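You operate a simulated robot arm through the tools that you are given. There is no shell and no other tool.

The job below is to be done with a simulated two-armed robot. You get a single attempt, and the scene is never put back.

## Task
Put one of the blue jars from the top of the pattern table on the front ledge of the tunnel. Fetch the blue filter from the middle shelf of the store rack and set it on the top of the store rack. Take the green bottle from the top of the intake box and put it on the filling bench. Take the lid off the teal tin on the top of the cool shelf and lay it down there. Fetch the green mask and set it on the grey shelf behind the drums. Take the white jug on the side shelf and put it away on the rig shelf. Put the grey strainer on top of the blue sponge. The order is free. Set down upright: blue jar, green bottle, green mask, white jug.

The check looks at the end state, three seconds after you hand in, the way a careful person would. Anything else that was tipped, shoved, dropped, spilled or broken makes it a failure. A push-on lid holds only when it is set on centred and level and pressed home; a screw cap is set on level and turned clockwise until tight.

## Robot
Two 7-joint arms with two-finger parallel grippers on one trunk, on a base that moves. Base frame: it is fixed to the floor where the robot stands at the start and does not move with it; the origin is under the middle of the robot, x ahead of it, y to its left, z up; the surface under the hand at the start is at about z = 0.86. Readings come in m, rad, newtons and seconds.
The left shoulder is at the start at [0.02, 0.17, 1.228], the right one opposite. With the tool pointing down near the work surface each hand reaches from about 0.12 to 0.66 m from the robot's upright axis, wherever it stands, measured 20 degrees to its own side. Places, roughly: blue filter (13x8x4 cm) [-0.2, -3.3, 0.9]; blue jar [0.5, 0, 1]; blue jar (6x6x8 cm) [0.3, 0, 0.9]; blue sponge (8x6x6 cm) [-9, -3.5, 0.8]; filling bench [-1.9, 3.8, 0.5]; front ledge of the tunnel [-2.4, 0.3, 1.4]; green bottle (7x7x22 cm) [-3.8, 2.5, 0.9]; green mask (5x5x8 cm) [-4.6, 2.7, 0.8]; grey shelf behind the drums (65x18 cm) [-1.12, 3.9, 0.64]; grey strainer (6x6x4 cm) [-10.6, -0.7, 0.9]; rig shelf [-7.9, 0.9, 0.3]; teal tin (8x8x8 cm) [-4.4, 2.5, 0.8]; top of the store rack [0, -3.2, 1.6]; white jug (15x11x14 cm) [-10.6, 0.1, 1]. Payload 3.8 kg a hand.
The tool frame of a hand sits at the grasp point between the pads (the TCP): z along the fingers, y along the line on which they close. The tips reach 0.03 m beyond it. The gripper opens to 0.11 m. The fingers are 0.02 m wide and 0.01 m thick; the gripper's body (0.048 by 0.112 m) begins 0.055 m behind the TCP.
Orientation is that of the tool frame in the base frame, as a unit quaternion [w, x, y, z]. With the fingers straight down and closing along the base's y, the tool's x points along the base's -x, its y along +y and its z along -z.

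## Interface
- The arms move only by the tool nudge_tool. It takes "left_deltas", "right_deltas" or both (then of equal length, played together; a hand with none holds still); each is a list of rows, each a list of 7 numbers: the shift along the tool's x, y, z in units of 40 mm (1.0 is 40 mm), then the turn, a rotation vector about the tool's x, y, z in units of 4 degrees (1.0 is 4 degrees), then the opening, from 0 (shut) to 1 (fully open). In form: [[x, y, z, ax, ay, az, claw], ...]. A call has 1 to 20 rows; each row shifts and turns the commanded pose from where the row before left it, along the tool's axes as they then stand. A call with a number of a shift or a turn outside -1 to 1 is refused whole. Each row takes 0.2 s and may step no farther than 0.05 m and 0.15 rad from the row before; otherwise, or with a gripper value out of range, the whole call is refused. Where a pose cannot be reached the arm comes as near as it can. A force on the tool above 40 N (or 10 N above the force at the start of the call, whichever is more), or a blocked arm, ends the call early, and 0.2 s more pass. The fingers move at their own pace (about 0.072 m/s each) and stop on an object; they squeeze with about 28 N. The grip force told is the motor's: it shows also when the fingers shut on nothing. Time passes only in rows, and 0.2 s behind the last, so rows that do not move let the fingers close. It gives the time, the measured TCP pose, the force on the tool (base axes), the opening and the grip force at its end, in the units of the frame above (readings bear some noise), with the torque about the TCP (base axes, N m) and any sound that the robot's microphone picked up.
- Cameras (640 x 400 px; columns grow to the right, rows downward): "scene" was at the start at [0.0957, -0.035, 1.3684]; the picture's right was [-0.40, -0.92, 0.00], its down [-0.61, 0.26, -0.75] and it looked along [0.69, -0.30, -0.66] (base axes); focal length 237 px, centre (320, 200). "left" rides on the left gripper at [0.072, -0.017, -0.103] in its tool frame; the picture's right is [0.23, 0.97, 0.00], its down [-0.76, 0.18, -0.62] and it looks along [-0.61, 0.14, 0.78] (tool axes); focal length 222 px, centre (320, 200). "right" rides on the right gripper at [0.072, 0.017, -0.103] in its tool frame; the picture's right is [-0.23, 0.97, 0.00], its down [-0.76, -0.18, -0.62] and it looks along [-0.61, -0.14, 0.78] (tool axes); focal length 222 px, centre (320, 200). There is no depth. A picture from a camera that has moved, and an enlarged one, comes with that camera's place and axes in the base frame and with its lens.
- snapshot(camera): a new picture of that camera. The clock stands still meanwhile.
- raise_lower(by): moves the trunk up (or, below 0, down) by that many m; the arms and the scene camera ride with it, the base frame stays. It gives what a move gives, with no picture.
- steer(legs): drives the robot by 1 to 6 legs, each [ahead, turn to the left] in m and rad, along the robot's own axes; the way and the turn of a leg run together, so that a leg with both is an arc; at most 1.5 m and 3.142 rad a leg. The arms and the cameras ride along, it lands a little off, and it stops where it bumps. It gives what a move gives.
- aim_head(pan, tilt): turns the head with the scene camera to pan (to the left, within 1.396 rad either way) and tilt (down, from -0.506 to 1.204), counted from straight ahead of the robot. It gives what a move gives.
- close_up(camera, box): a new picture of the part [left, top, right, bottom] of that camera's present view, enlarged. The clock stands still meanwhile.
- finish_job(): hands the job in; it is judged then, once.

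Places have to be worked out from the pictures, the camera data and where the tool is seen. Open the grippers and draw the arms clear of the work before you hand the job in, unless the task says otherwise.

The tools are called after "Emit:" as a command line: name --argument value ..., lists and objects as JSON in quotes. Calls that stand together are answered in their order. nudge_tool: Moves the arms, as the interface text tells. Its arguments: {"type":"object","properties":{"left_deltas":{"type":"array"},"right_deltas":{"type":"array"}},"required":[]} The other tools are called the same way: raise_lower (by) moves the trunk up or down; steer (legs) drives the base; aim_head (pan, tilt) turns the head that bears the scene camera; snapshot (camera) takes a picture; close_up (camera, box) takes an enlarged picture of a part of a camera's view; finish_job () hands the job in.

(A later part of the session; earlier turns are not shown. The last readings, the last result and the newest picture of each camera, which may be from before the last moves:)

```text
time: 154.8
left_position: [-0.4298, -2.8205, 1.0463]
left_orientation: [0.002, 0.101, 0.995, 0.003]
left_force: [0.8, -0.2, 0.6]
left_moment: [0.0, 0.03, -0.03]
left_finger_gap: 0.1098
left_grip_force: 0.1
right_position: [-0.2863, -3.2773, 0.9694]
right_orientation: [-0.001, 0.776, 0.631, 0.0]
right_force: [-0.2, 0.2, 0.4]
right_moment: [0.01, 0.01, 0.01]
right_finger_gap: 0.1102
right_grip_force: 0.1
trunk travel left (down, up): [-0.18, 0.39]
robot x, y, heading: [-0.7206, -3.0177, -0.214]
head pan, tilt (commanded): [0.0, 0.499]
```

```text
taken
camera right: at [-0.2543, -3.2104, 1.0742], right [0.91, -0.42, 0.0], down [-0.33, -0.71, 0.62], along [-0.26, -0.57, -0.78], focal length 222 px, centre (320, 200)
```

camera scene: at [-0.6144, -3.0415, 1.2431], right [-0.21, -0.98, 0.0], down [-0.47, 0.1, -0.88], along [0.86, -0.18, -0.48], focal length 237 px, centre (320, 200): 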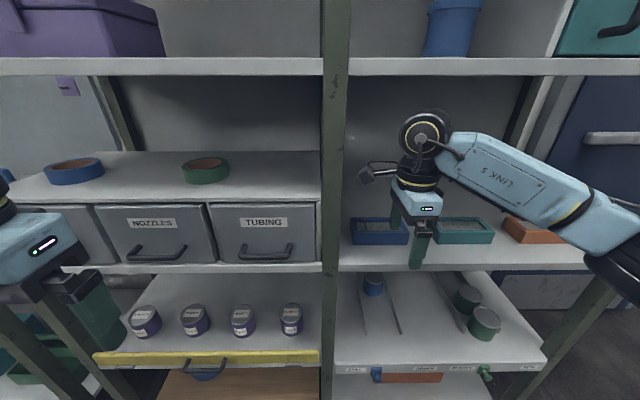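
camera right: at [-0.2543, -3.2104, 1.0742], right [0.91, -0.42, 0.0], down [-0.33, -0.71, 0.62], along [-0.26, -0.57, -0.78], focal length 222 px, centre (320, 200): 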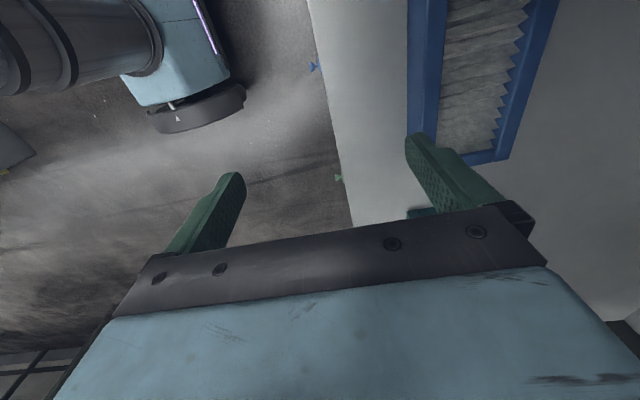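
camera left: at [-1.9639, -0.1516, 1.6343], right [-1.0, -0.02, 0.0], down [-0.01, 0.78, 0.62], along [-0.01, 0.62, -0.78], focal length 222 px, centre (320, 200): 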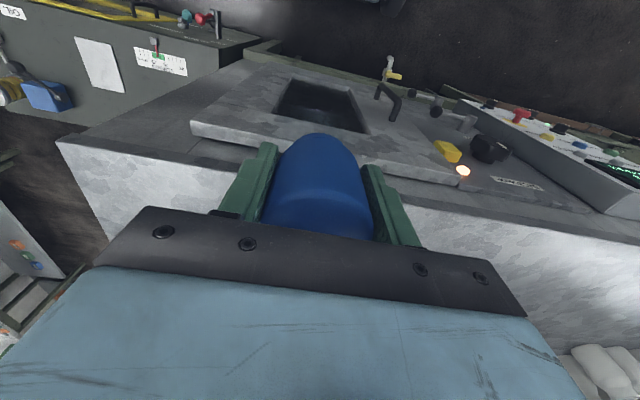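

The right camera shows the filter's right end and the fore finger near its front; centre line is ~0.10 m further. I move forward 0.10 m at this height and check again.

Emit:
nudge_tool --right_deltas '[[0, 0.9, 0, 0, 0, 0, 1], [0, 0.8, 0, 0, 0, 0, 1], [0, 0.8, 0, 0, 0, 0, 1], [0, 0, 0, 0, 0, 0, 1]]'

Emit:
snapshot --camera "right"

Emit:
snapshot --camera "scene"

```text
time: 155.8
left_position: [-0.4301, -2.8197, 1.0466]
left_orientation: [0.002, 0.101, 0.995, 0.003]
left_force: [0.3, 0.0, 0.2]
left_moment: [0.0, 0.02, -0.01]
left_finger_gap: 0.1101
left_grip_force: 0.1
right_position: [-0.1876, -3.2992, 0.9692]
right_orientation: [-0.001, 0.776, 0.631, -0.001]
right_force: [-0.6, -0.4, 0.2]
right_moment: [0.0, -0.01, -0.01]
right_finger_gap: 0.1099
right_grip_force: 0.0
trunk travel left (down, up): [-0.18, 0.39]
robot x, y, heading: [-0.7228, -3.0159, -0.209]
head pan, tilt (commanded): [0.0, 0.499]
```

```text
taken
camera right: at [-0.1557, -3.2324, 1.0734], right [0.91, -0.42, 0.0], down [-0.33, -0.71, 0.62], along [-0.26, -0.57, -0.78], focal length 222 px, centre (320, 200)
```

right: 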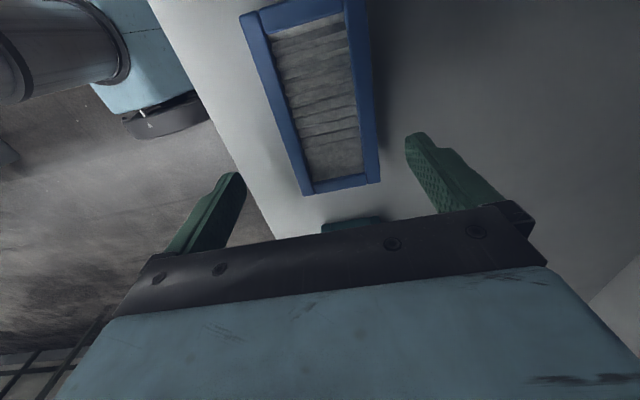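

```text
taken
camera scene: at [-0.6144, -3.0416, 1.2431], right [-0.21, -0.98, 0.0], down [-0.47, 0.1, -0.88], along [0.86, -0.18, -0.48], focal length 237 px, centre (320, 200)
```

scene: 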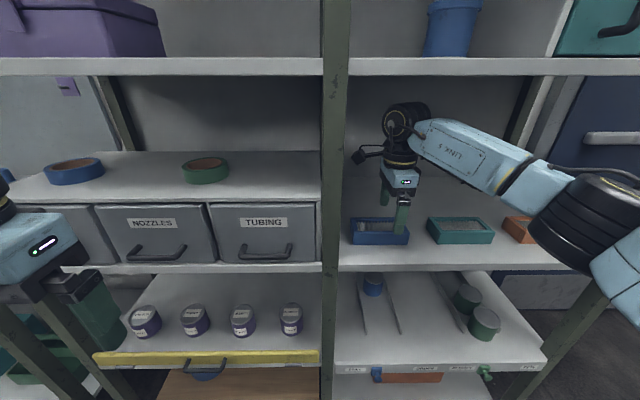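

The filter is between the fingers; its centre line is ~11 mm further forward than the TCP. I correct and descend 4.5 cm, then close.

Emit:
nudge_tool --right_deltas '[[0, 0.28, 0, 0, 0, 0, 1], [0, 0, 0.4, 0, 0, 0, 1], [0, 0, 0.4, 0, 0, 0, 1], [0, 0, 0.3, 0, 0, 0, 1], [0, 0, 0, 0, 0, 0, 1]]'

Emit:
snapshot --camera "right"

Emit:
close_up --camera "scene" --box '[320, 80, 480, 280]'

```text
time: 157.0
left_position: [-0.4281, -2.8197, 1.0466]
left_orientation: [0.002, 0.102, 0.995, 0.004]
left_force: [-0.1, 0.0, 0.1]
left_moment: [0.01, 0.0, 0.0]
left_finger_gap: 0.1098
left_grip_force: 0.0
right_position: [-0.1781, -3.3021, 0.9241]
right_orientation: [-0.001, 0.776, 0.631, 0.0]
right_force: [-1.2, 0.6, 0.3]
right_moment: [0.01, 0.0, -0.01]
right_finger_gap: 0.11
right_grip_force: 0.0
trunk travel left (down, up): [-0.18, 0.39]
robot x, y, heading: [-0.7227, -3.0178, -0.211]
head pan, tilt (commanded): [0.0, 0.499]
```

```text
taken
camera right: at [-0.1459, -3.2354, 1.0283], right [0.91, -0.42, 0.0], down [-0.33, -0.71, 0.62], along [-0.26, -0.57, -0.78], focal length 222 px, centre (320, 200)
```

right: 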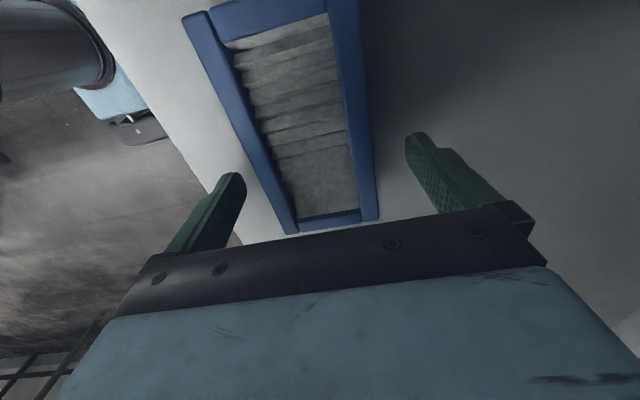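

```text
2.00 times, centred on (400, 180) of scene
camera zoom: at [-0.6142, -3.0414, 1.2431], right [-0.21, -0.98, 0.0], down [-0.47, 0.1, -0.88], along [0.86, -0.18, -0.48], focal length 474 px, centre (160, 240)
```

zoom: 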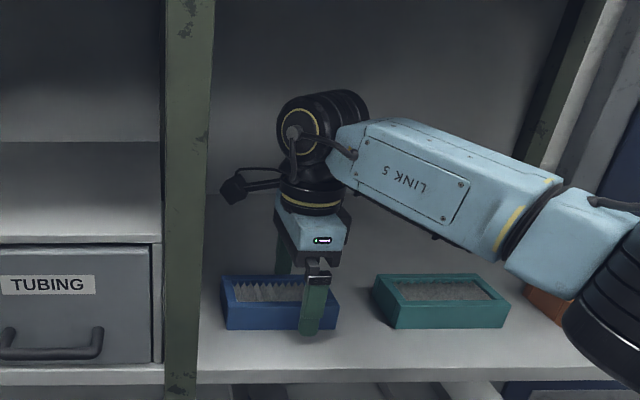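

Fingers straddle the filter at z≈0.924 without contact. I close the grip.

Emit:
nudge_tool --right_deltas '[[0, 0, 0.05, 0, 0, 0, 0.6], [0, 0, 0, 0, 0, 0, 0.3], [0, 0, 0, 0, 0, 0, 0], [0, 0, 0, 0, 0, 0, 0], [0, 0, 0, 0, 0, 0, 0]]'

Emit:
snapshot --camera "right"

```text
time: 158.2
left_position: [-0.4279, -2.8203, 1.0458]
left_orientation: [0.002, 0.101, 0.995, 0.003]
left_force: [-1.0, -0.2, 1.0]
left_moment: [0.03, -0.02, -0.01]
left_finger_gap: 0.1101
left_grip_force: 0.0
right_position: [-0.1758, -3.3023, 0.9222]
right_orientation: [-0.001, 0.776, 0.631, 0.0]
right_force: [1.2, 1.5, 1.0]
right_moment: [-0.02, 0.0, 0.06]
right_finger_gap: 0.069
right_grip_force: 28.1
trunk travel left (down, up): [-0.18, 0.39]
robot x, y, heading: [-0.724, -3.0162, -0.211]
head pan, tilt (commanded): [0.0, 0.499]
```

```text
taken
camera right: at [-0.1457, -3.2358, 1.0263], right [0.91, -0.42, 0.0], down [-0.33, -0.71, 0.62], along [-0.26, -0.57, -0.78], focal length 222 px, centre (320, 200)
```

right: 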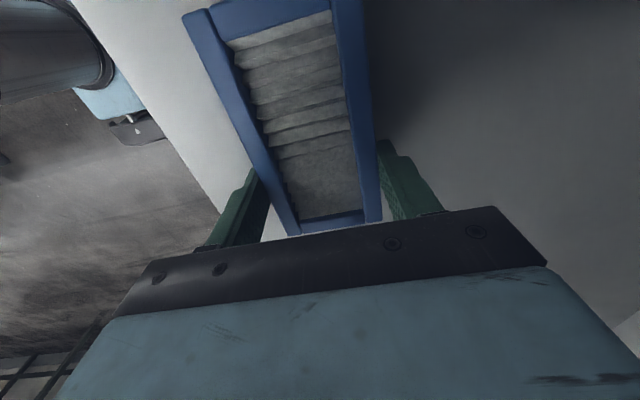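

Gripped (gap 0.069, 28 N). I lift 3 cm and back the base straight out 0.3 m.

Emit:
nudge_tool --right_deltas '[[0, 0, -0.4, 0, 0, 0, 0], [0, 0, -0.4, 0, 0, 0, 0], [0, 0, 0, 0, 0, 0, 0]]'

Emit:
snapshot --camera "scene"

Emit:
steer --legs '[[-0.3, 0.0]]'

Emit:
snapshot --camera "scene"

```text
time: 159.0
left_position: [-0.4288, -2.82, 1.0464]
left_orientation: [0.002, 0.101, 0.995, 0.003]
left_force: [0.3, -0.4, -0.5]
left_moment: [-0.01, -0.02, 0.03]
left_finger_gap: 0.1101
left_grip_force: 0.2
right_position: [-0.1779, -3.3035, 0.9547]
right_orientation: [0.0, 0.776, 0.631, -0.001]
right_force: [-0.3, 0.0, -0.2]
right_moment: [-0.01, -0.01, -0.01]
right_finger_gap: 0.069
right_grip_force: 28.2
trunk travel left (down, up): [-0.18, 0.39]
robot x, y, heading: [-0.7227, -3.015, -0.209]
head pan, tilt (commanded): [0.0, 0.499]
```

```text
taken
camera scene: at [-0.6141, -3.0415, 1.2431], right [-0.21, -0.98, 0.0], down [-0.47, 0.1, -0.88], along [0.86, -0.18, -0.48], focal length 237 px, centre (320, 200)
```

scene: 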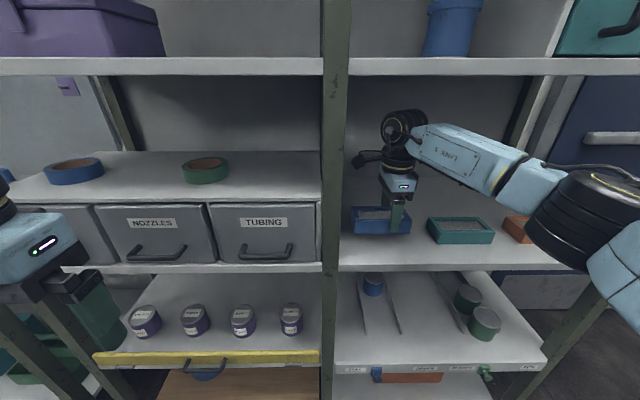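

```text
time: 161.0
left_position: [-0.7257, -2.7561, 1.0466]
left_orientation: [0.002, 0.102, 0.995, 0.004]
left_force: [-0.7, 0.2, -0.4]
left_moment: [0.02, -0.06, 0.01]
left_finger_gap: 0.1101
left_grip_force: 0.1
right_position: [-0.4746, -3.2396, 0.9545]
right_orientation: [0.0, 0.777, 0.63, -0.001]
right_force: [0.4, 0.3, -0.9]
right_moment: [-0.02, -0.03, -0.02]
right_finger_gap: 0.0689
right_grip_force: 28.3
trunk travel left (down, up): [-0.18, 0.39]
robot x, y, heading: [-1.0168, -2.9557, -0.211]
head pan, tilt (commanded): [0.0, 0.499]
```

```text
taken
camera scene: at [-0.9107, -2.9775, 1.2432], right [-0.21, -0.98, 0.0], down [-0.47, 0.1, -0.88], along [0.86, -0.19, -0.48], focal length 237 px, centre (320, 200)
```

scene: 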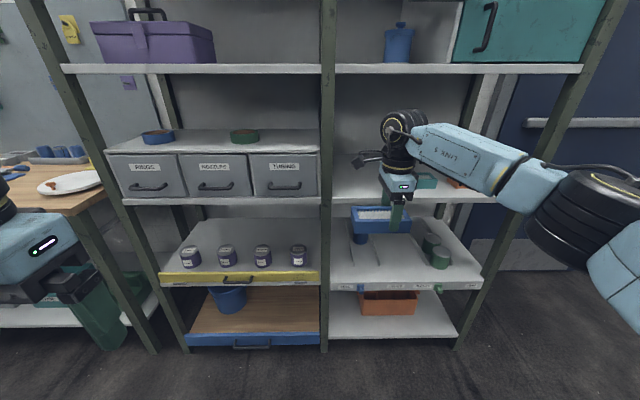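

The filter is out and held. I raise the trunk fully, then shift sideways ~0.31 m to the right (turn, drive, turn back) to face the free right part of the rack top.

Emit:
raise_lower --by 0.39

Emit:
steer --legs '[[0.0, -1.36], [0.31, 0.0], [0.0, 1.36]]'

Emit:
aim_head --pan 0.0 --tilt 0.15

Emit:
snapshot --camera "scene"

```text
time: 164.8
left_position: [-0.7249, -2.7563, 1.4365]
left_orientation: [0.002, 0.103, 0.995, 0.004]
left_force: [0.2, -0.8, -0.5]
left_moment: [-0.03, 0.01, 0.02]
left_finger_gap: 0.1102
left_grip_force: 0.0
right_position: [-0.4739, -3.2407, 1.344]
right_orientation: [0.0, 0.777, 0.63, 0.0]
right_force: [0.5, -0.4, -1.4]
right_moment: [0.02, 0.02, 0.0]
right_finger_gap: 0.0687
right_grip_force: 28.1
trunk travel left (down, up): [-0.57, 0.0]
robot x, y, heading: [-1.0196, -2.9513, -0.215]
head pan, tilt (commanded): [0.0, 0.499]
```

```text
time: 173.6
left_position: [-0.7295, -3.0607, 1.4366]
left_orientation: [0.001, 0.091, 0.996, 0.003]
left_force: [-0.3, 0.5, 0.2]
left_moment: [0.05, 0.02, 0.01]
left_finger_gap: 0.11
left_grip_force: 0.0
right_position: [-0.4669, -3.5364, 1.3436]
right_orientation: [-0.001, 0.769, 0.639, 0.0]
right_force: [-0.5, -0.7, -1.0]
right_moment: [-0.03, 0.02, -0.01]
right_finger_gap: 0.069
right_grip_force: 28.3
trunk travel left (down, up): [-0.57, 0.0]
robot x, y, heading: [-1.0158, -3.2633, -0.188]
head pan, tilt (commanded): [0.0, 0.499]
```

```text
time: 174.4
left_position: [-0.7282, -3.0598, 1.437]
left_orientation: [0.002, 0.089, 0.996, 0.004]
left_force: [-0.5, -0.8, -0.5]
left_moment: [-0.01, 0.01, -0.02]
left_finger_gap: 0.1103
left_grip_force: 0.1
right_position: [-0.4655, -3.5371, 1.3449]
right_orientation: [-0.001, 0.769, 0.64, 0.0]
right_force: [0.2, 0.9, -0.6]
right_moment: [-0.02, -0.01, -0.01]
right_finger_gap: 0.069
right_grip_force: 28.2
trunk travel left (down, up): [-0.57, 0.0]
robot x, y, heading: [-1.0159, -3.2643, -0.192]
head pan, tilt (commanded): [0.0, 0.15]
```

```text
taken
camera scene: at [-0.9069, -3.2856, 1.6654], right [-0.19, -0.98, 0.0], down [-0.15, 0.03, -0.99], along [0.97, -0.19, -0.15], focal length 237 px, centre (320, 200)
```

scene: 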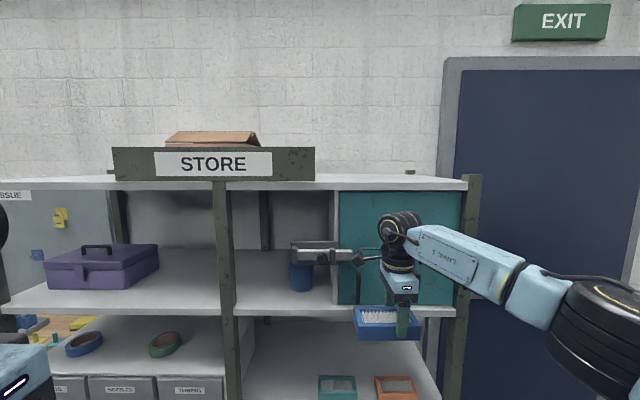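

Zooming on the top-right region of the rack to measure its surface.

Emit:
close_up --camera "scene" --box '[300, 140, 500, 220]'

Emit:
close_up --camera "scene" --box '[320, 200, 480, 360]'

```text
3.20 times, centred on (400, 180) of scene
camera zoom: at [-0.9069, -3.2856, 1.6654], right [-0.19, -0.98, 0.0], down [-0.15, 0.03, -0.99], along [0.97, -0.19, -0.15], focal length 758 px, centre (64, 264)
```

zoom: 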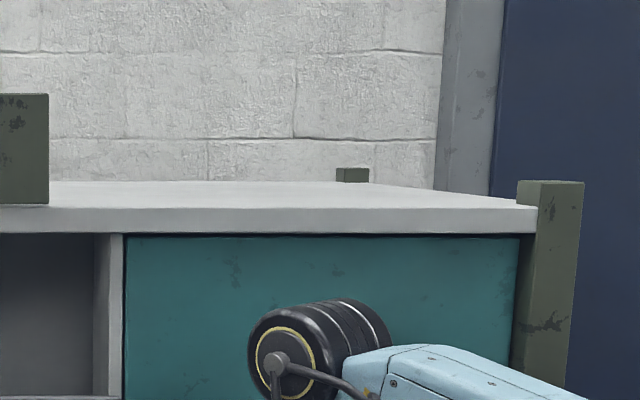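

```text
2.50 times, centred on (400, 280) of scene
camera zoom: at [-0.9069, -3.2856, 1.6654], right [-0.19, -0.98, 0.0], down [-0.15, 0.03, -0.99], along [0.97, -0.19, -0.15], focal length 593 px, centre (120, 0)
```

zoom: 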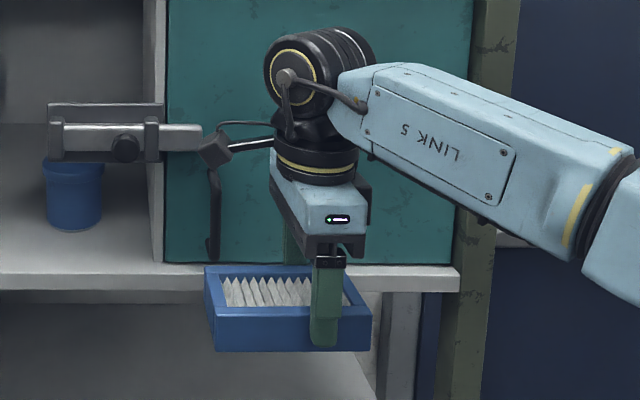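

Top surface z≈1.619, free between the sign and the right post. I raise the hand to z≈1.70 while drawing it back to 0.45 m, then drive in.

Emit:
nudge_tool --right_deltas '[[0, -0.5, -0.85, 0, 0, 0, 0], [0, -0.5, -0.85, 0, 0, 0, 0], [0, -0.5, -0.85, 0, 0, 0, 0], [0, -0.5, -0.85, 0, 0, 0, 0], [0, -0.5, -0.85, 0, 0, 0, 0], [0, -0.5, -0.85, 0, 0, 0, 0], [0, -0.5, -0.85, 0, 0, 0, 0], [0, 0, -1, 0, 0, 0, 0], [0, 0, -1, 0, 0, 0, 0], [0, 0, -1, 0, 0, 0, 0], [0, 0, 0, 0, 0, 0, 0]]'

Emit:
snapshot --camera "scene"

```text
time: 176.8
left_position: [-0.7277, -3.0623, 1.4371]
left_orientation: [0.002, 0.09, 0.996, 0.004]
left_force: [0.2, -0.9, 0.0]
left_moment: [0.05, 0.01, 0.0]
left_finger_gap: 0.11
left_grip_force: 0.1
right_position: [-0.6022, -3.5136, 1.7]
right_orientation: [0.0, 0.769, 0.639, 0.003]
right_force: [0.8, -0.2, -0.9]
right_moment: [0.07, 0.06, -0.03]
right_finger_gap: 0.069
right_grip_force: 27.8
trunk travel left (down, up): [-0.57, 0.0]
robot x, y, heading: [-1.0153, -3.2645, -0.189]
head pan, tilt (commanded): [0.0, 0.15]
```

```text
taken
camera scene: at [-0.9055, -3.2889, 1.6653], right [-0.19, -0.98, 0.0], down [-0.15, 0.03, -0.99], along [0.97, -0.19, -0.15], focal length 237 px, centre (320, 200)
```

scene: 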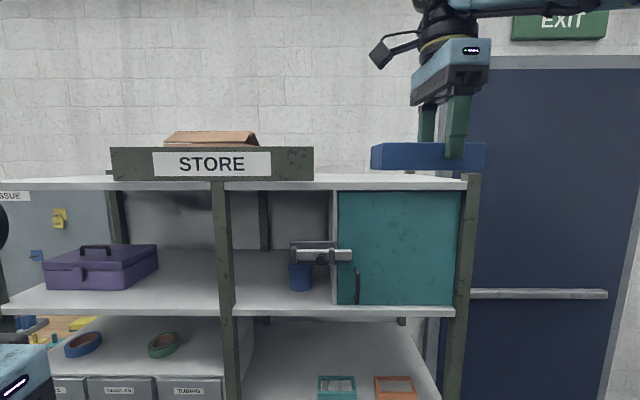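

The filter is at z≈1.664 (bottom), above the rack top, level. I drive 0.33 m ahead.

Emit:
steer --legs '[[0.33, 0.0]]'

Emit:
snapshot --camera "scene"

Emit:
snapshot --camera "right"

```text
time: 179.0
left_position: [-0.4048, -3.1236, 1.4372]
left_orientation: [0.002, 0.092, 0.996, 0.003]
left_force: [0.8, -0.3, 0.2]
left_moment: [-0.01, 0.02, -0.02]
left_finger_gap: 0.1099
left_grip_force: 0.0
right_position: [-0.2834, -3.5742, 1.701]
right_orientation: [0.001, 0.771, 0.637, 0.001]
right_force: [0.8, 0.2, -0.6]
right_moment: [-0.01, -0.01, 0.0]
right_finger_gap: 0.0691
right_grip_force: 28.9
trunk travel left (down, up): [-0.57, 0.0]
robot x, y, heading: [-0.6929, -3.3247, -0.195]
head pan, tilt (commanded): [0.0, 0.15]
```

```text
taken
camera scene: at [-0.5851, -3.3487, 1.6656], right [-0.19, -0.98, 0.0], down [-0.15, 0.03, -0.99], along [0.97, -0.19, -0.15], focal length 237 px, centre (320, 200)
```

scene: 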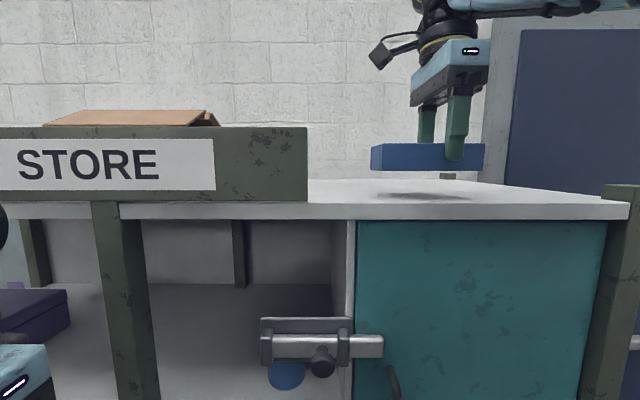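

```text
taken
camera right: at [-0.2526, -3.507, 1.8052], right [0.91, -0.41, 0.0], down [-0.32, -0.71, 0.62], along [-0.25, -0.57, -0.78], focal length 222 px, centre (320, 200)
```

right: 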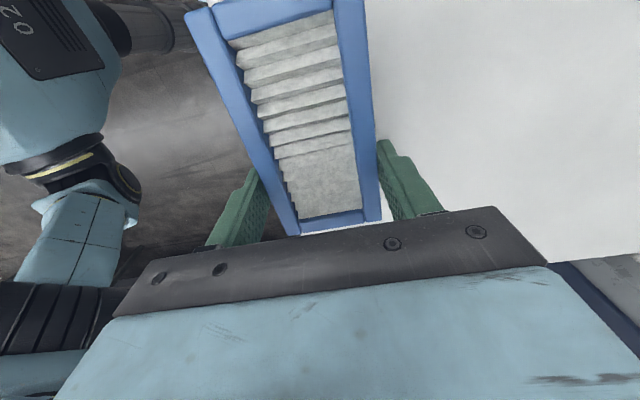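

TCP is 0.067 m behind the rack's front edge. I go 4 cm further in while lowering 4 cm, leaving ~6 mm to contact.

Emit:
nudge_tool --right_deltas '[[0, 0.5, 0.3, 0, 0, 0, 0], [0, 0.5, 0.3, 0, 0, 0, 0], [0, 0, 0.3, 0, 0, 0, 0], [0, 0, 0, 0, 0, 0, 0]]'

Emit:
close_up --camera "scene" --box '[340, 60, 540, 240]'

```text
time: 180.0
left_position: [-0.4054, -3.1243, 1.4368]
left_orientation: [0.002, 0.093, 0.996, 0.002]
left_force: [-0.3, -0.4, -0.2]
left_moment: [-0.02, -0.01, -0.02]
left_finger_gap: 0.11
left_grip_force: 0.0
right_position: [-0.2467, -3.5818, 1.6617]
right_orientation: [0.0, 0.771, 0.636, 0.002]
right_force: [-2.2, -1.3, 6.8]
right_moment: [-0.02, 0.06, 0.02]
right_finger_gap: 0.0689
right_grip_force: 28.0
right hand out of reach, approached as far as the arm can: row 2
trunk travel left (down, up): [-0.57, 0.0]
robot x, y, heading: [-0.6971, -3.3215, -0.195]
head pan, tilt (commanded): [0.0, 0.15]
```

```text
2.22 times, centred on (440, 150) of scene
camera zoom: at [-0.5854, -3.3487, 1.6656], right [-0.19, -0.98, 0.0], down [-0.15, 0.03, -0.99], along [0.97, -0.19, -0.15], focal length 527 px, centre (53, 311)
```

zoom: 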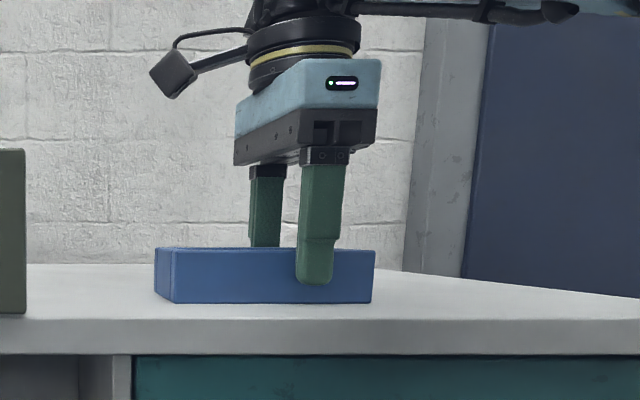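

Contact (6.8 N) – the filter rests on the rack top, well behind the edge. I open, then slide the hand sideways to the right out along the filter (no need to lift), and retract.

Emit:
nudge_tool --right_deltas '[[0, 0, 0, 0, 0, 0, 0.6], [0, 0, 0, 0, 0, 0, 1], [0, 0, 0, 0, 0, 0, 1], [0, 0, -0.1, 0, 0, 0, 1], [0, 0, 0, 0, 0, 0, 1]]'

Emit:
close_up --camera "scene" --box '[340, 60, 540, 240]'

Emit:
snapshot --camera "right"

```text
time: 181.2
left_position: [-0.4057, -3.1245, 1.4378]
left_orientation: [0.002, 0.093, 0.996, 0.004]
left_force: [0.1, -0.6, 0.5]
left_moment: [-0.01, 0.01, -0.01]
left_finger_gap: 0.11
left_grip_force: 0.0
right_position: [-0.2443, -3.5822, 1.6661]
right_orientation: [0.001, 0.77, 0.638, 0.001]
right_force: [0.9, 0.3, 0.5]
right_moment: [0.01, -0.04, -0.03]
right_finger_gap: 0.1099
right_grip_force: 0.1
trunk travel left (down, up): [-0.57, 0.0]
robot x, y, heading: [-0.6901, -3.3271, -0.196]
head pan, tilt (commanded): [0.0, 0.15]
```

```text
2.22 times, centred on (440, 150) of scene
camera zoom: at [-0.5847, -3.3487, 1.6655], right [-0.19, -0.98, 0.0], down [-0.15, 0.03, -0.99], along [0.97, -0.19, -0.15], focal length 527 px, centre (53, 311)
```

zoom: 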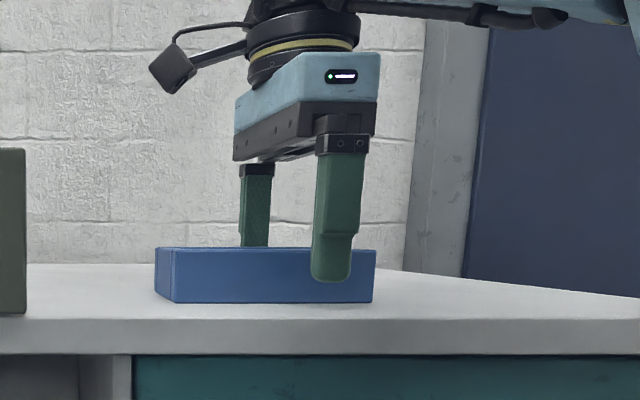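

```text
taken
camera right: at [-0.2153, -3.5142, 1.7705], right [0.91, -0.41, 0.0], down [-0.32, -0.71, 0.62], along [-0.25, -0.57, -0.78], focal length 222 px, centre (320, 200)
```

right: 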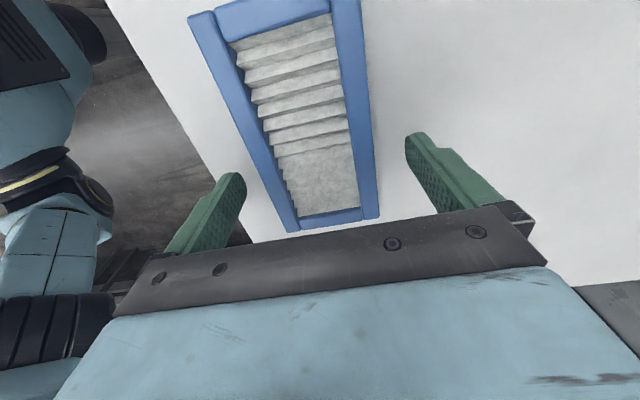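

Released cleanly with ~2 cm clearance each side. I slide the hand 0.1 m right along the filter's length, then pull back.

Emit:
nudge_tool --right_deltas '[[-0.8, 0, 0, 0, 0, 0, 1], [-0.8, 0, 0, 0, 0, 0, 1], [-0.8, 0, 0, 0, 0, 0, 1], [0, 0, 0, 0, 0, 0, 1]]'

Emit:
snapshot --camera "scene"

```text
time: 182.2
left_position: [-0.4045, -3.1247, 1.4367]
left_orientation: [0.001, 0.092, 0.996, 0.004]
left_force: [-0.6, -0.4, -1.2]
left_moment: [-0.02, -0.01, 0.03]
left_finger_gap: 0.1101
left_grip_force: 0.2
right_position: [-0.2655, -3.6757, 1.6644]
right_orientation: [0.0, 0.77, 0.638, 0.0]
right_force: [1.0, -0.3, 0.1]
right_moment: [0.01, -0.02, -0.01]
right_finger_gap: 0.1099
right_grip_force: 0.1
trunk travel left (down, up): [-0.57, 0.0]
robot x, y, heading: [-0.6982, -3.3241, -0.197]
head pan, tilt (commanded): [0.0, 0.15]
```

```text
taken
camera scene: at [-0.5843, -3.3487, 1.6655], right [-0.19, -0.98, 0.0], down [-0.15, 0.03, -0.99], along [0.97, -0.19, -0.15], focal length 237 px, centre (320, 200)
```

scene: 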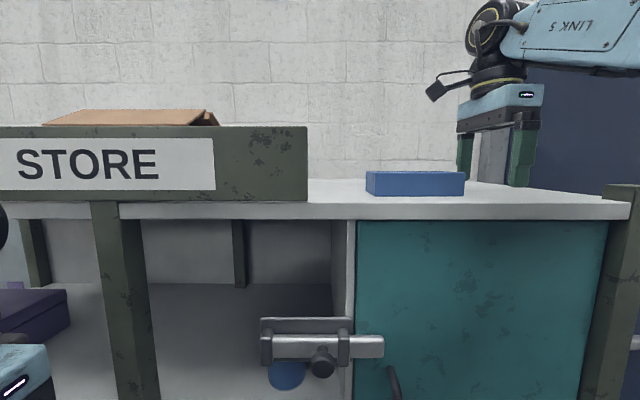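

The filter sits on the top, untouched. I back the base off 0.4 m and then bring the right hand to a neutral low posture.

Emit:
steer --legs '[[-0.4, 0.0]]'

Emit:
snapshot --camera "scene"

Emit:
nudge_tool --right_deltas '[[0, -0.5, 0.8, 0, 0, -1, 1], [0, -0.5, 0.8, 0, 0, -1, 1], [0, -0.5, 0.8, 0, 0, -1, 1], [0, -0.3, 0.8, 0, 0, -1, 1], [0, 0, 1, 0, 0, -1, 1], [0, 0, 1, 0, 0, -1, 1], [0, 0, 1, 0, 0, -1, 1], [0, 0, 0, 0, 0, -1, 1], [0, 0, 0, 0, 0, -1, 1], [0, 0, 0, 0, 0, -1, 1], [0, 0, 0, 0, 0, -1, 1], [0, 0, 0, 0, 0, -1, 1], [0, 0, 0, 0, 0, -1, 1], [0, 0, 0, 0, 0, -1, 1], [0, 0, 0, 0, 0, -1, 1], [0, 0, 0, 0, 0, -1, 1], [0, 0, 0, 0, 0, -1, 1], [0, 0, 0, 0, 0, -1, 1], [0, 0, 0, 0, 0, -1, 1], [0, 0, 0, 0, 0, -1, 1]]'

```text
time: 184.7
left_position: [-0.7944, -3.0466, 1.437]
left_orientation: [0.002, 0.093, 0.996, 0.004]
left_force: [0.5, -1.1, -0.3]
left_moment: [0.03, 0.0, -0.01]
left_finger_gap: 0.1098
left_grip_force: 0.1
right_position: [-0.6557, -3.6002, 1.6656]
right_orientation: [0.0, 0.77, 0.638, 0.0]
right_force: [-0.5, 0.9, -0.2]
right_moment: [-0.04, 0.04, 0.02]
right_finger_gap: 0.1098
right_grip_force: 0.1
trunk travel left (down, up): [-0.57, 0.0]
robot x, y, heading: [-1.0837, -3.2499, -0.199]
head pan, tilt (commanded): [0.0, 0.15]
```

```text
taken
camera scene: at [-0.9736, -3.2721, 1.6654], right [-0.19, -0.98, 0.0], down [-0.15, 0.03, -0.99], along [0.97, -0.19, -0.15], focal length 237 px, centre (320, 200)
```

scene: 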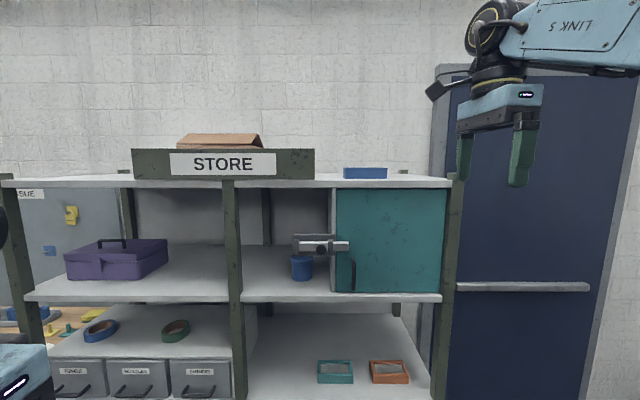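

```text
time: 188.9
left_position: [-0.7946, -3.0471, 1.4358]
left_orientation: [0.003, 0.092, 0.996, 0.004]
left_force: [-0.2, 0.0, 0.2]
left_moment: [-0.02, -0.02, 0.0]
left_finger_gap: 0.1099
left_grip_force: 0.0
right_position: [-0.726, -3.5914, 1.4178]
right_orientation: [0.0, 0.181, 0.984, 0.0]
right_force: [0.1, 0.8, -0.4]
right_moment: [-0.02, -0.03, 0.01]
right_finger_gap: 0.1101
right_grip_force: 0.0
trunk travel left (down, up): [-0.57, 0.0]
robot x, y, heading: [-1.0799, -3.2466, -0.198]
head pan, tilt (commanded): [0.0, 0.15]
```

Blue filter is done. Next the north cluster; I drive back up the lane (to about [-0.42,-0.9], then [-0.45,0.9]) and look ahead there.

Emit:
steer --legs '[[0.0, 1.495], [1.3, 0.0], [1.14, 0.0], [0.0, 0.29], [1.0, 0.0], [0.85, 0.0]]'

Emit:
aim_head --pan 0.0 --tilt 0.3

Emit:
snapshot --camera "scene"

```text
time: 214.4
left_position: [-0.8343, 1.195, 1.4374]
left_orientation: [0.001, 0.73, -0.684, -0.004]
left_force: [0.2, -0.7, -0.7]
left_moment: [0.0, 0.02, -0.02]
left_finger_gap: 0.1097
left_grip_force: 0.1
right_position: [-0.3221, 1.3969, 1.4178]
right_orientation: [0.0, -0.665, 0.746, 0.0]
right_force: [-0.3, -0.1, 0.7]
right_moment: [0.02, 0.0, -0.02]
right_finger_gap: 0.1098
right_grip_force: 0.1
trunk travel left (down, up): [-0.57, 0.0]
robot x, y, heading: [-0.5651, 0.9626, 1.619]
head pan, tilt (commanded): [0.0, 0.15]
```

```text
time: 215.1
left_position: [-0.8345, 1.1951, 1.4373]
left_orientation: [0.002, 0.729, -0.684, -0.004]
left_force: [0.5, 0.2, 0.5]
left_moment: [0.01, 0.03, 0.02]
left_finger_gap: 0.11
left_grip_force: 0.1
right_position: [-0.3224, 1.3977, 1.4164]
right_orientation: [-0.001, -0.667, 0.745, 0.0]
right_force: [-1.1, -0.6, 0.2]
right_moment: [0.03, -0.04, 0.03]
right_finger_gap: 0.1102
right_grip_force: 0.0
trunk travel left (down, up): [-0.57, 0.0]
robot x, y, heading: [-0.5667, 0.9705, 1.624]
head pan, tilt (commanded): [0.0, 0.3]
```

```text
taken
camera scene: at [-0.576, 1.079, 1.6515], right [1.0, 0.06, 0.0], down [0.02, -0.29, -0.96], along [-0.05, 0.95, -0.3], focal length 237 px, centre (320, 200)
```

scene: 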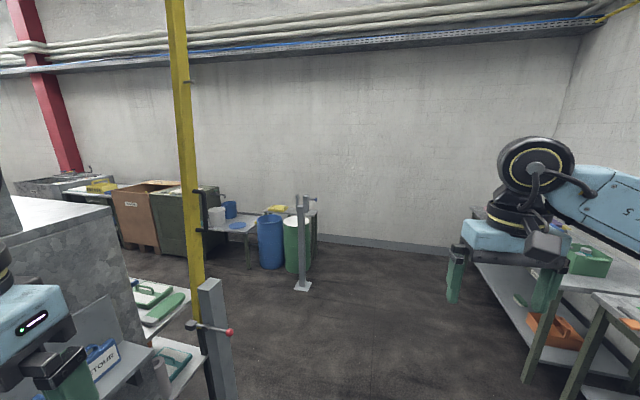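

I can see the drums, a bench with pots and the north wall. Zooming in on the north cluster.

Emit:
close_up --camera "scene" --box '[180, 160, 340, 300]'

Emit:
close_up --camera "scene" --box '[0, 140, 240, 400]'

```text
2.86 times, centred on (260, 230) of scene
camera zoom: at [-0.576, 1.079, 1.6515], right [1.0, 0.06, 0.0], down [0.02, -0.29, -0.96], along [-0.05, 0.95, -0.3], focal length 677 px, centre (491, 114)
```

zoom: 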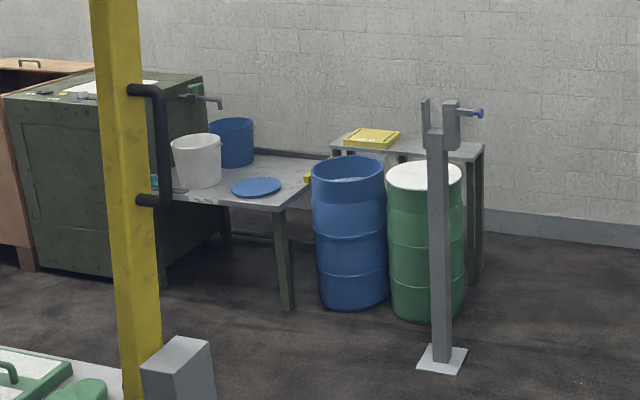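

```text
1.54 times, centred on (120, 270) of scene
camera zoom: at [-0.576, 1.079, 1.6515], right [1.0, 0.06, 0.0], down [0.02, -0.29, -0.96], along [-0.05, 0.95, -0.3], focal length 365 px, centre (628, 92)
```

zoom: 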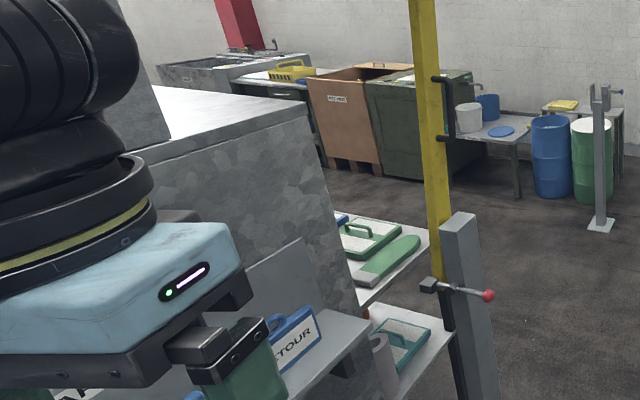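

Drums stand at about [-1.3,3.7] and [-0.96,3.6], the narrow grey shelf behind them at z≈0.64, filling bench to the left. I drive north, keeping clear of the yellow pole, and turn west to look for the intake box and cool shelf.

Emit:
steer --legs '[[0.0, -0.17], [1.5, 0.0], [0.0, 1.6]]'

Emit:
snapshot --camera "scene"

```text
time: 227.0
left_position: [-0.6742, 2.2135, 1.4354]
left_orientation: [0.004, 0.999, -0.037, -0.002]
left_force: [0.0, 0.7, 1.1]
left_moment: [0.01, 0.0, -0.01]
left_finger_gap: 0.1099
left_grip_force: 0.1
right_position: [-0.8032, 2.7484, 1.4169]
right_orientation: [0.0, 0.992, -0.125, 0.0]
right_force: [-1.4, 0.6, -0.1]
right_moment: [0.02, -0.01, 0.01]
right_finger_gap: 0.11
right_grip_force: 0.1
trunk travel left (down, up): [-0.57, 0.0]
robot x, y, heading: [-0.4085, 2.447, 3.063]
head pan, tilt (commanded): [0.0, 0.3]
```

```text
taken
camera scene: at [-0.5263, 2.454, 1.6515], right [0.08, 1.0, 0.0], down [0.29, -0.02, -0.96], along [-0.95, 0.08, -0.3], focal length 237 px, centre (320, 200)
```

scene: 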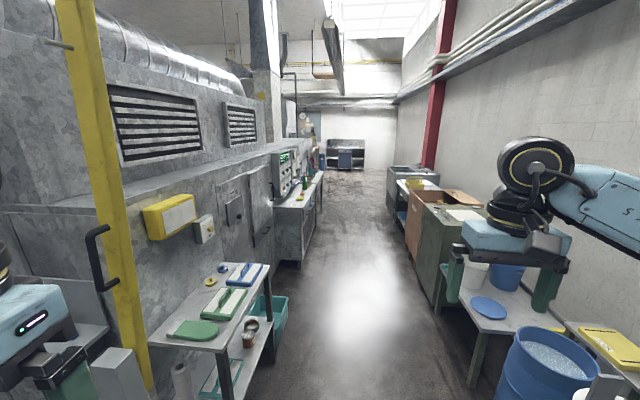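

The corridor between tunnel and north wall is open; farther along the tunnel side is a bench with items including something green. Zooming.

Emit:
close_up --camera "scene" --box '[260, 130, 360, 230]'

Emit:
close_up --camera "scene" --box '[380, 140, 640, 400]'

```text
4.00 times, centred on (310, 180) of scene
camera zoom: at [-0.5263, 2.454, 1.6515], right [0.08, 1.0, 0.0], down [0.29, -0.02, -0.96], along [-0.95, 0.08, -0.3], focal length 948 px, centre (360, 280)
```

zoom: 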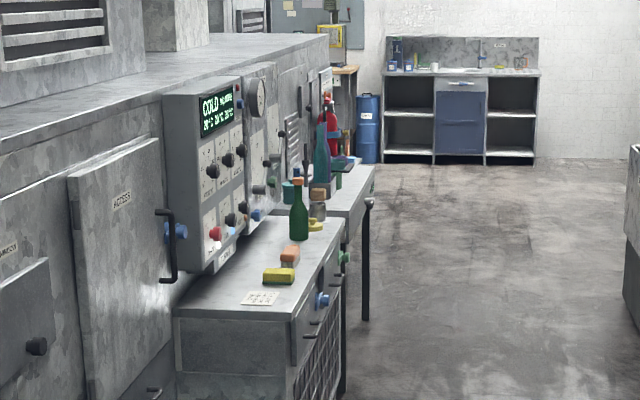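

```text
1.54 times, centred on (510, 270) of scene
camera zoom: at [-0.5263, 2.454, 1.6515], right [0.08, 1.0, 0.0], down [0.29, -0.02, -0.96], along [-0.95, 0.08, -0.3], focal length 365 px, centre (28, 92)
```

zoom: 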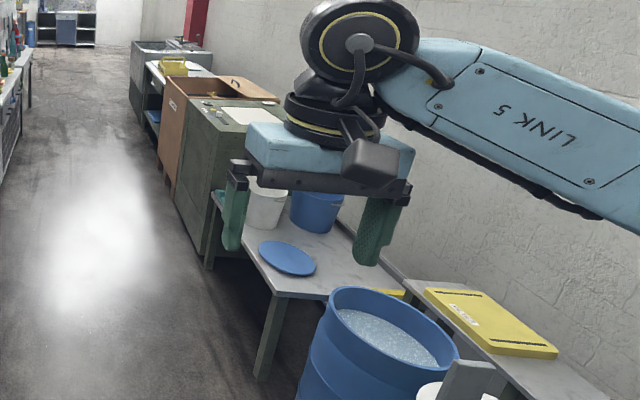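

The green bottle stands on the intake box (top z≈0.78, about [-3.8,2.5]) with the cool shelf beyond it. I drive west down the middle of the corridor to about [-3.4,3.1] and look.

Emit:
steer --legs '[[0.0, -0.22], [1.0, 0.0], [0.87, 0.0], [0.0, 0.25], [1.2, 0.0]]'

Emit:
aim_head --pan 0.7 --tilt 0.6

Emit:
snapshot --camera "scene"

```text
time: 243.6
left_position: [-3.6217, 2.8169, 1.4359]
left_orientation: [0.004, 1.0, -0.025, -0.002]
left_force: [-0.1, -0.4, -0.4]
left_moment: [0.02, 0.0, -0.01]
left_finger_gap: 0.1098
left_grip_force: 0.1
right_position: [-3.764, 3.3463, 1.4182]
right_orientation: [0.0, 0.993, -0.115, 0.0]
right_force: [0.5, 0.4, 0.0]
right_moment: [0.01, -0.01, 0.01]
right_finger_gap: 0.11
right_grip_force: 0.1
trunk travel left (down, up): [-0.57, 0.0]
robot x, y, heading: [-3.3625, 3.0582, 3.081]
head pan, tilt (commanded): [0.0, 0.3]
```

```text
time: 244.7
left_position: [-3.6224, 2.816, 1.4369]
left_orientation: [0.004, 1.0, -0.025, -0.002]
left_force: [-0.1, 0.1, 0.6]
left_moment: [-0.04, -0.04, -0.02]
left_finger_gap: 0.1098
left_grip_force: 0.1
right_position: [-3.7634, 3.3474, 1.4174]
right_orientation: [-0.001, 0.993, -0.114, 0.0]
right_force: [-1.1, 0.6, -0.5]
right_moment: [0.02, -0.01, 0.01]
right_finger_gap: 0.1099
right_grip_force: 0.0
trunk travel left (down, up): [-0.57, 0.0]
robot x, y, heading: [-3.3649, 3.0546, 3.081]
head pan, tilt (commanded): [0.7, 0.6]
```

```text
taken
camera scene: at [-3.4574, 3.0012, 1.624], right [-0.6, 0.8, 0.0], down [0.45, 0.34, -0.83], along [-0.66, -0.49, -0.56], focal length 237 px, centre (320, 200)
```

scene: 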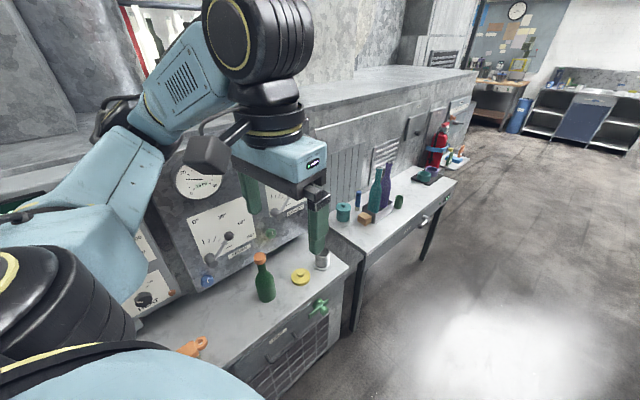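

I see the green bottle on the intake box and a teal tin, bottles and a small green cylinder on the cool shelf. Zooming.

Emit:
close_up --camera "scene" --box '[320, 150, 480, 260]'

Emit:
close_up --camera "scene" --box '[140, 220, 360, 380]'

```text
3.64 times, centred on (400, 205) of scene
camera zoom: at [-3.4574, 3.0012, 1.624], right [-0.6, 0.8, 0.0], down [0.45, 0.34, -0.83], along [-0.66, -0.49, -0.56], focal length 862 px, centre (29, 182)
```

zoom: 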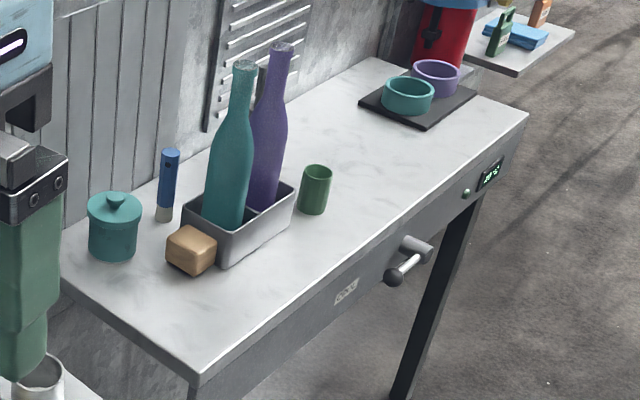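

```text
2.50 times, centred on (250, 300) of scene
camera zoom: at [-3.4574, 3.0012, 1.624], right [-0.6, 0.8, 0.0], down [0.45, 0.34, -0.83], along [-0.66, -0.49, -0.56], focal length 593 px, centre (495, -50)
```

zoom: 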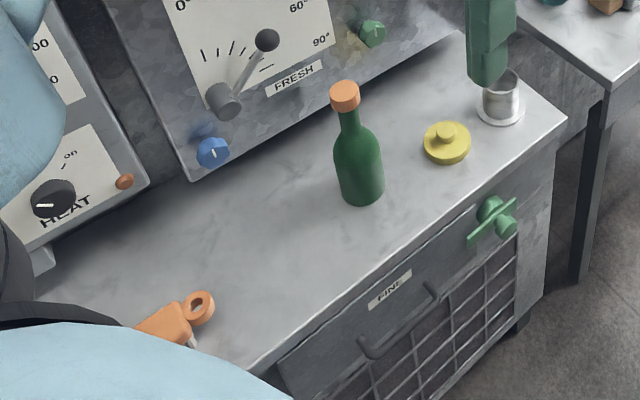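

The small green cup-like cylinder is the mask (≈[-4.68,2.69]); the teal lidded tin is at ≈[-4.39,2.48], both on the cool shelf (z≈0.76). I'll do the tin lid first: drive 1.0 m ahead and turn left to face the shelf.

Emit:
steer --legs '[[1.0, 0.0], [0.0, 1.44]]'

Emit:
aim_head --pan 0.0 --tilt 0.75

Emit:
snapshot --camera "scene"

```text
time: 253.3
left_position: [-4.1612, 2.8338, 1.4357]
left_orientation: [0.004, 0.781, 0.625, 0.0]
left_force: [-0.5, -0.3, 0.8]
left_moment: [0.01, -0.01, 0.0]
left_finger_gap: 0.1099
left_grip_force: 0.0
right_position: [-4.7076, 2.7824, 1.4173]
right_orientation: [0.0, 0.833, 0.554, 0.0]
right_force: [0.6, 0.8, -0.7]
right_moment: [0.01, -0.02, -0.01]
right_finger_gap: 0.1101
right_grip_force: 0.1
trunk travel left (down, up): [-0.57, 0.0]
robot x, y, heading: [-4.3528, 3.1309, -1.801]
head pan, tilt (commanded): [0.7, 0.6]
```

```text
time: 254.4
left_position: [-4.1612, 2.8327, 1.4364]
left_orientation: [0.005, 0.78, 0.625, 0.001]
left_force: [0.5, -0.8, 0.4]
left_moment: [0.02, -0.01, 0.04]
left_finger_gap: 0.11
left_grip_force: 0.0
right_position: [-4.7081, 2.7821, 1.4175]
right_orientation: [-0.001, 0.833, 0.554, -0.001]
right_force: [0.0, 0.1, -0.7]
right_moment: [0.0, 0.04, -0.01]
right_finger_gap: 0.11
right_grip_force: 0.0
trunk travel left (down, up): [-0.57, 0.0]
robot x, y, heading: [-4.354, 3.1295, -1.795]
head pan, tilt (commanded): [0.0, 0.75]
```

```text
taken
camera scene: at [-4.3791, 3.0255, 1.6111], right [-0.97, 0.22, 0.0], down [0.15, 0.66, -0.73], along [-0.16, -0.71, -0.68], focal length 237 px, centre (320, 200)
```

scene: 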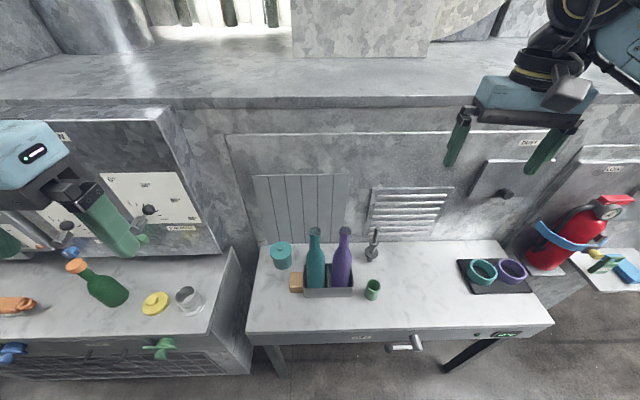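

Tin at ≈[-4.35,2.46], mask at ≈[-4.65,2.67]. I lower the trunk 0.33 m for working on this shelf and zoom on the tin.

Emit:
raise_lower --by -0.33

Emit:
aim_head --pan 0.0 --tilt 0.65

Emit:
snapshot --camera "scene"

Emit:
close_up --camera "scene" --box '[220, 180, 420, 300]'

```text
time: 257.6
left_position: [-4.1614, 2.8328, 1.107]
left_orientation: [0.004, 0.78, 0.625, 0.0]
left_force: [0.6, -0.1, 0.5]
left_moment: [-0.01, -0.02, -0.01]
left_finger_gap: 0.1102
left_grip_force: 0.1
right_position: [-4.7089, 2.7821, 1.0862]
right_orientation: [0.0, 0.832, 0.554, 0.001]
right_force: [-0.8, 0.5, 0.5]
right_moment: [0.01, 0.01, -0.01]
right_finger_gap: 0.1101
right_grip_force: 0.0
trunk travel left (down, up): [-0.24, 0.33]
robot x, y, heading: [-4.3546, 3.1284, -1.794]
head pan, tilt (commanded): [0.0, 0.75]
```

```text
time: 258.3
left_position: [-4.1611, 2.8335, 1.1068]
left_orientation: [0.004, 0.78, 0.626, 0.001]
left_force: [-0.8, -0.2, -0.3]
left_moment: [-0.01, -0.02, -0.02]
left_finger_gap: 0.1098
left_grip_force: 0.0
right_position: [-4.7088, 2.7825, 1.0877]
right_orientation: [0.0, 0.833, 0.554, 0.0]
right_force: [-0.1, 0.4, -0.2]
right_moment: [-0.02, -0.01, -0.03]
right_finger_gap: 0.11
right_grip_force: 0.0
trunk travel left (down, up): [-0.24, 0.33]
robot x, y, heading: [-4.3595, 3.1289, -1.799]
head pan, tilt (commanded): [0.0, 0.649]
```

```text
taken
camera scene: at [-4.3801, 3.0217, 1.2897], right [-0.97, 0.23, 0.0], down [0.14, 0.59, -0.8], along [-0.18, -0.78, -0.6], focal length 237 px, centre (320, 200)
```

scene: 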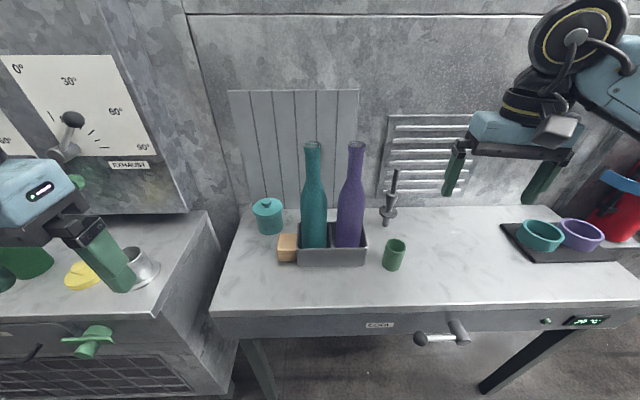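

```text
3.20 times, centred on (320, 240) of scene
camera zoom: at [-4.3801, 3.0217, 1.2897], right [-0.97, 0.23, 0.0], down [0.14, 0.59, -0.8], along [-0.18, -0.78, -0.6], focal length 758 px, centre (320, 72)
```

zoom: 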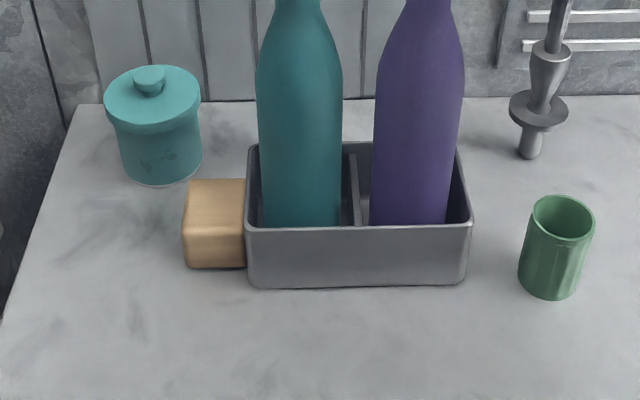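

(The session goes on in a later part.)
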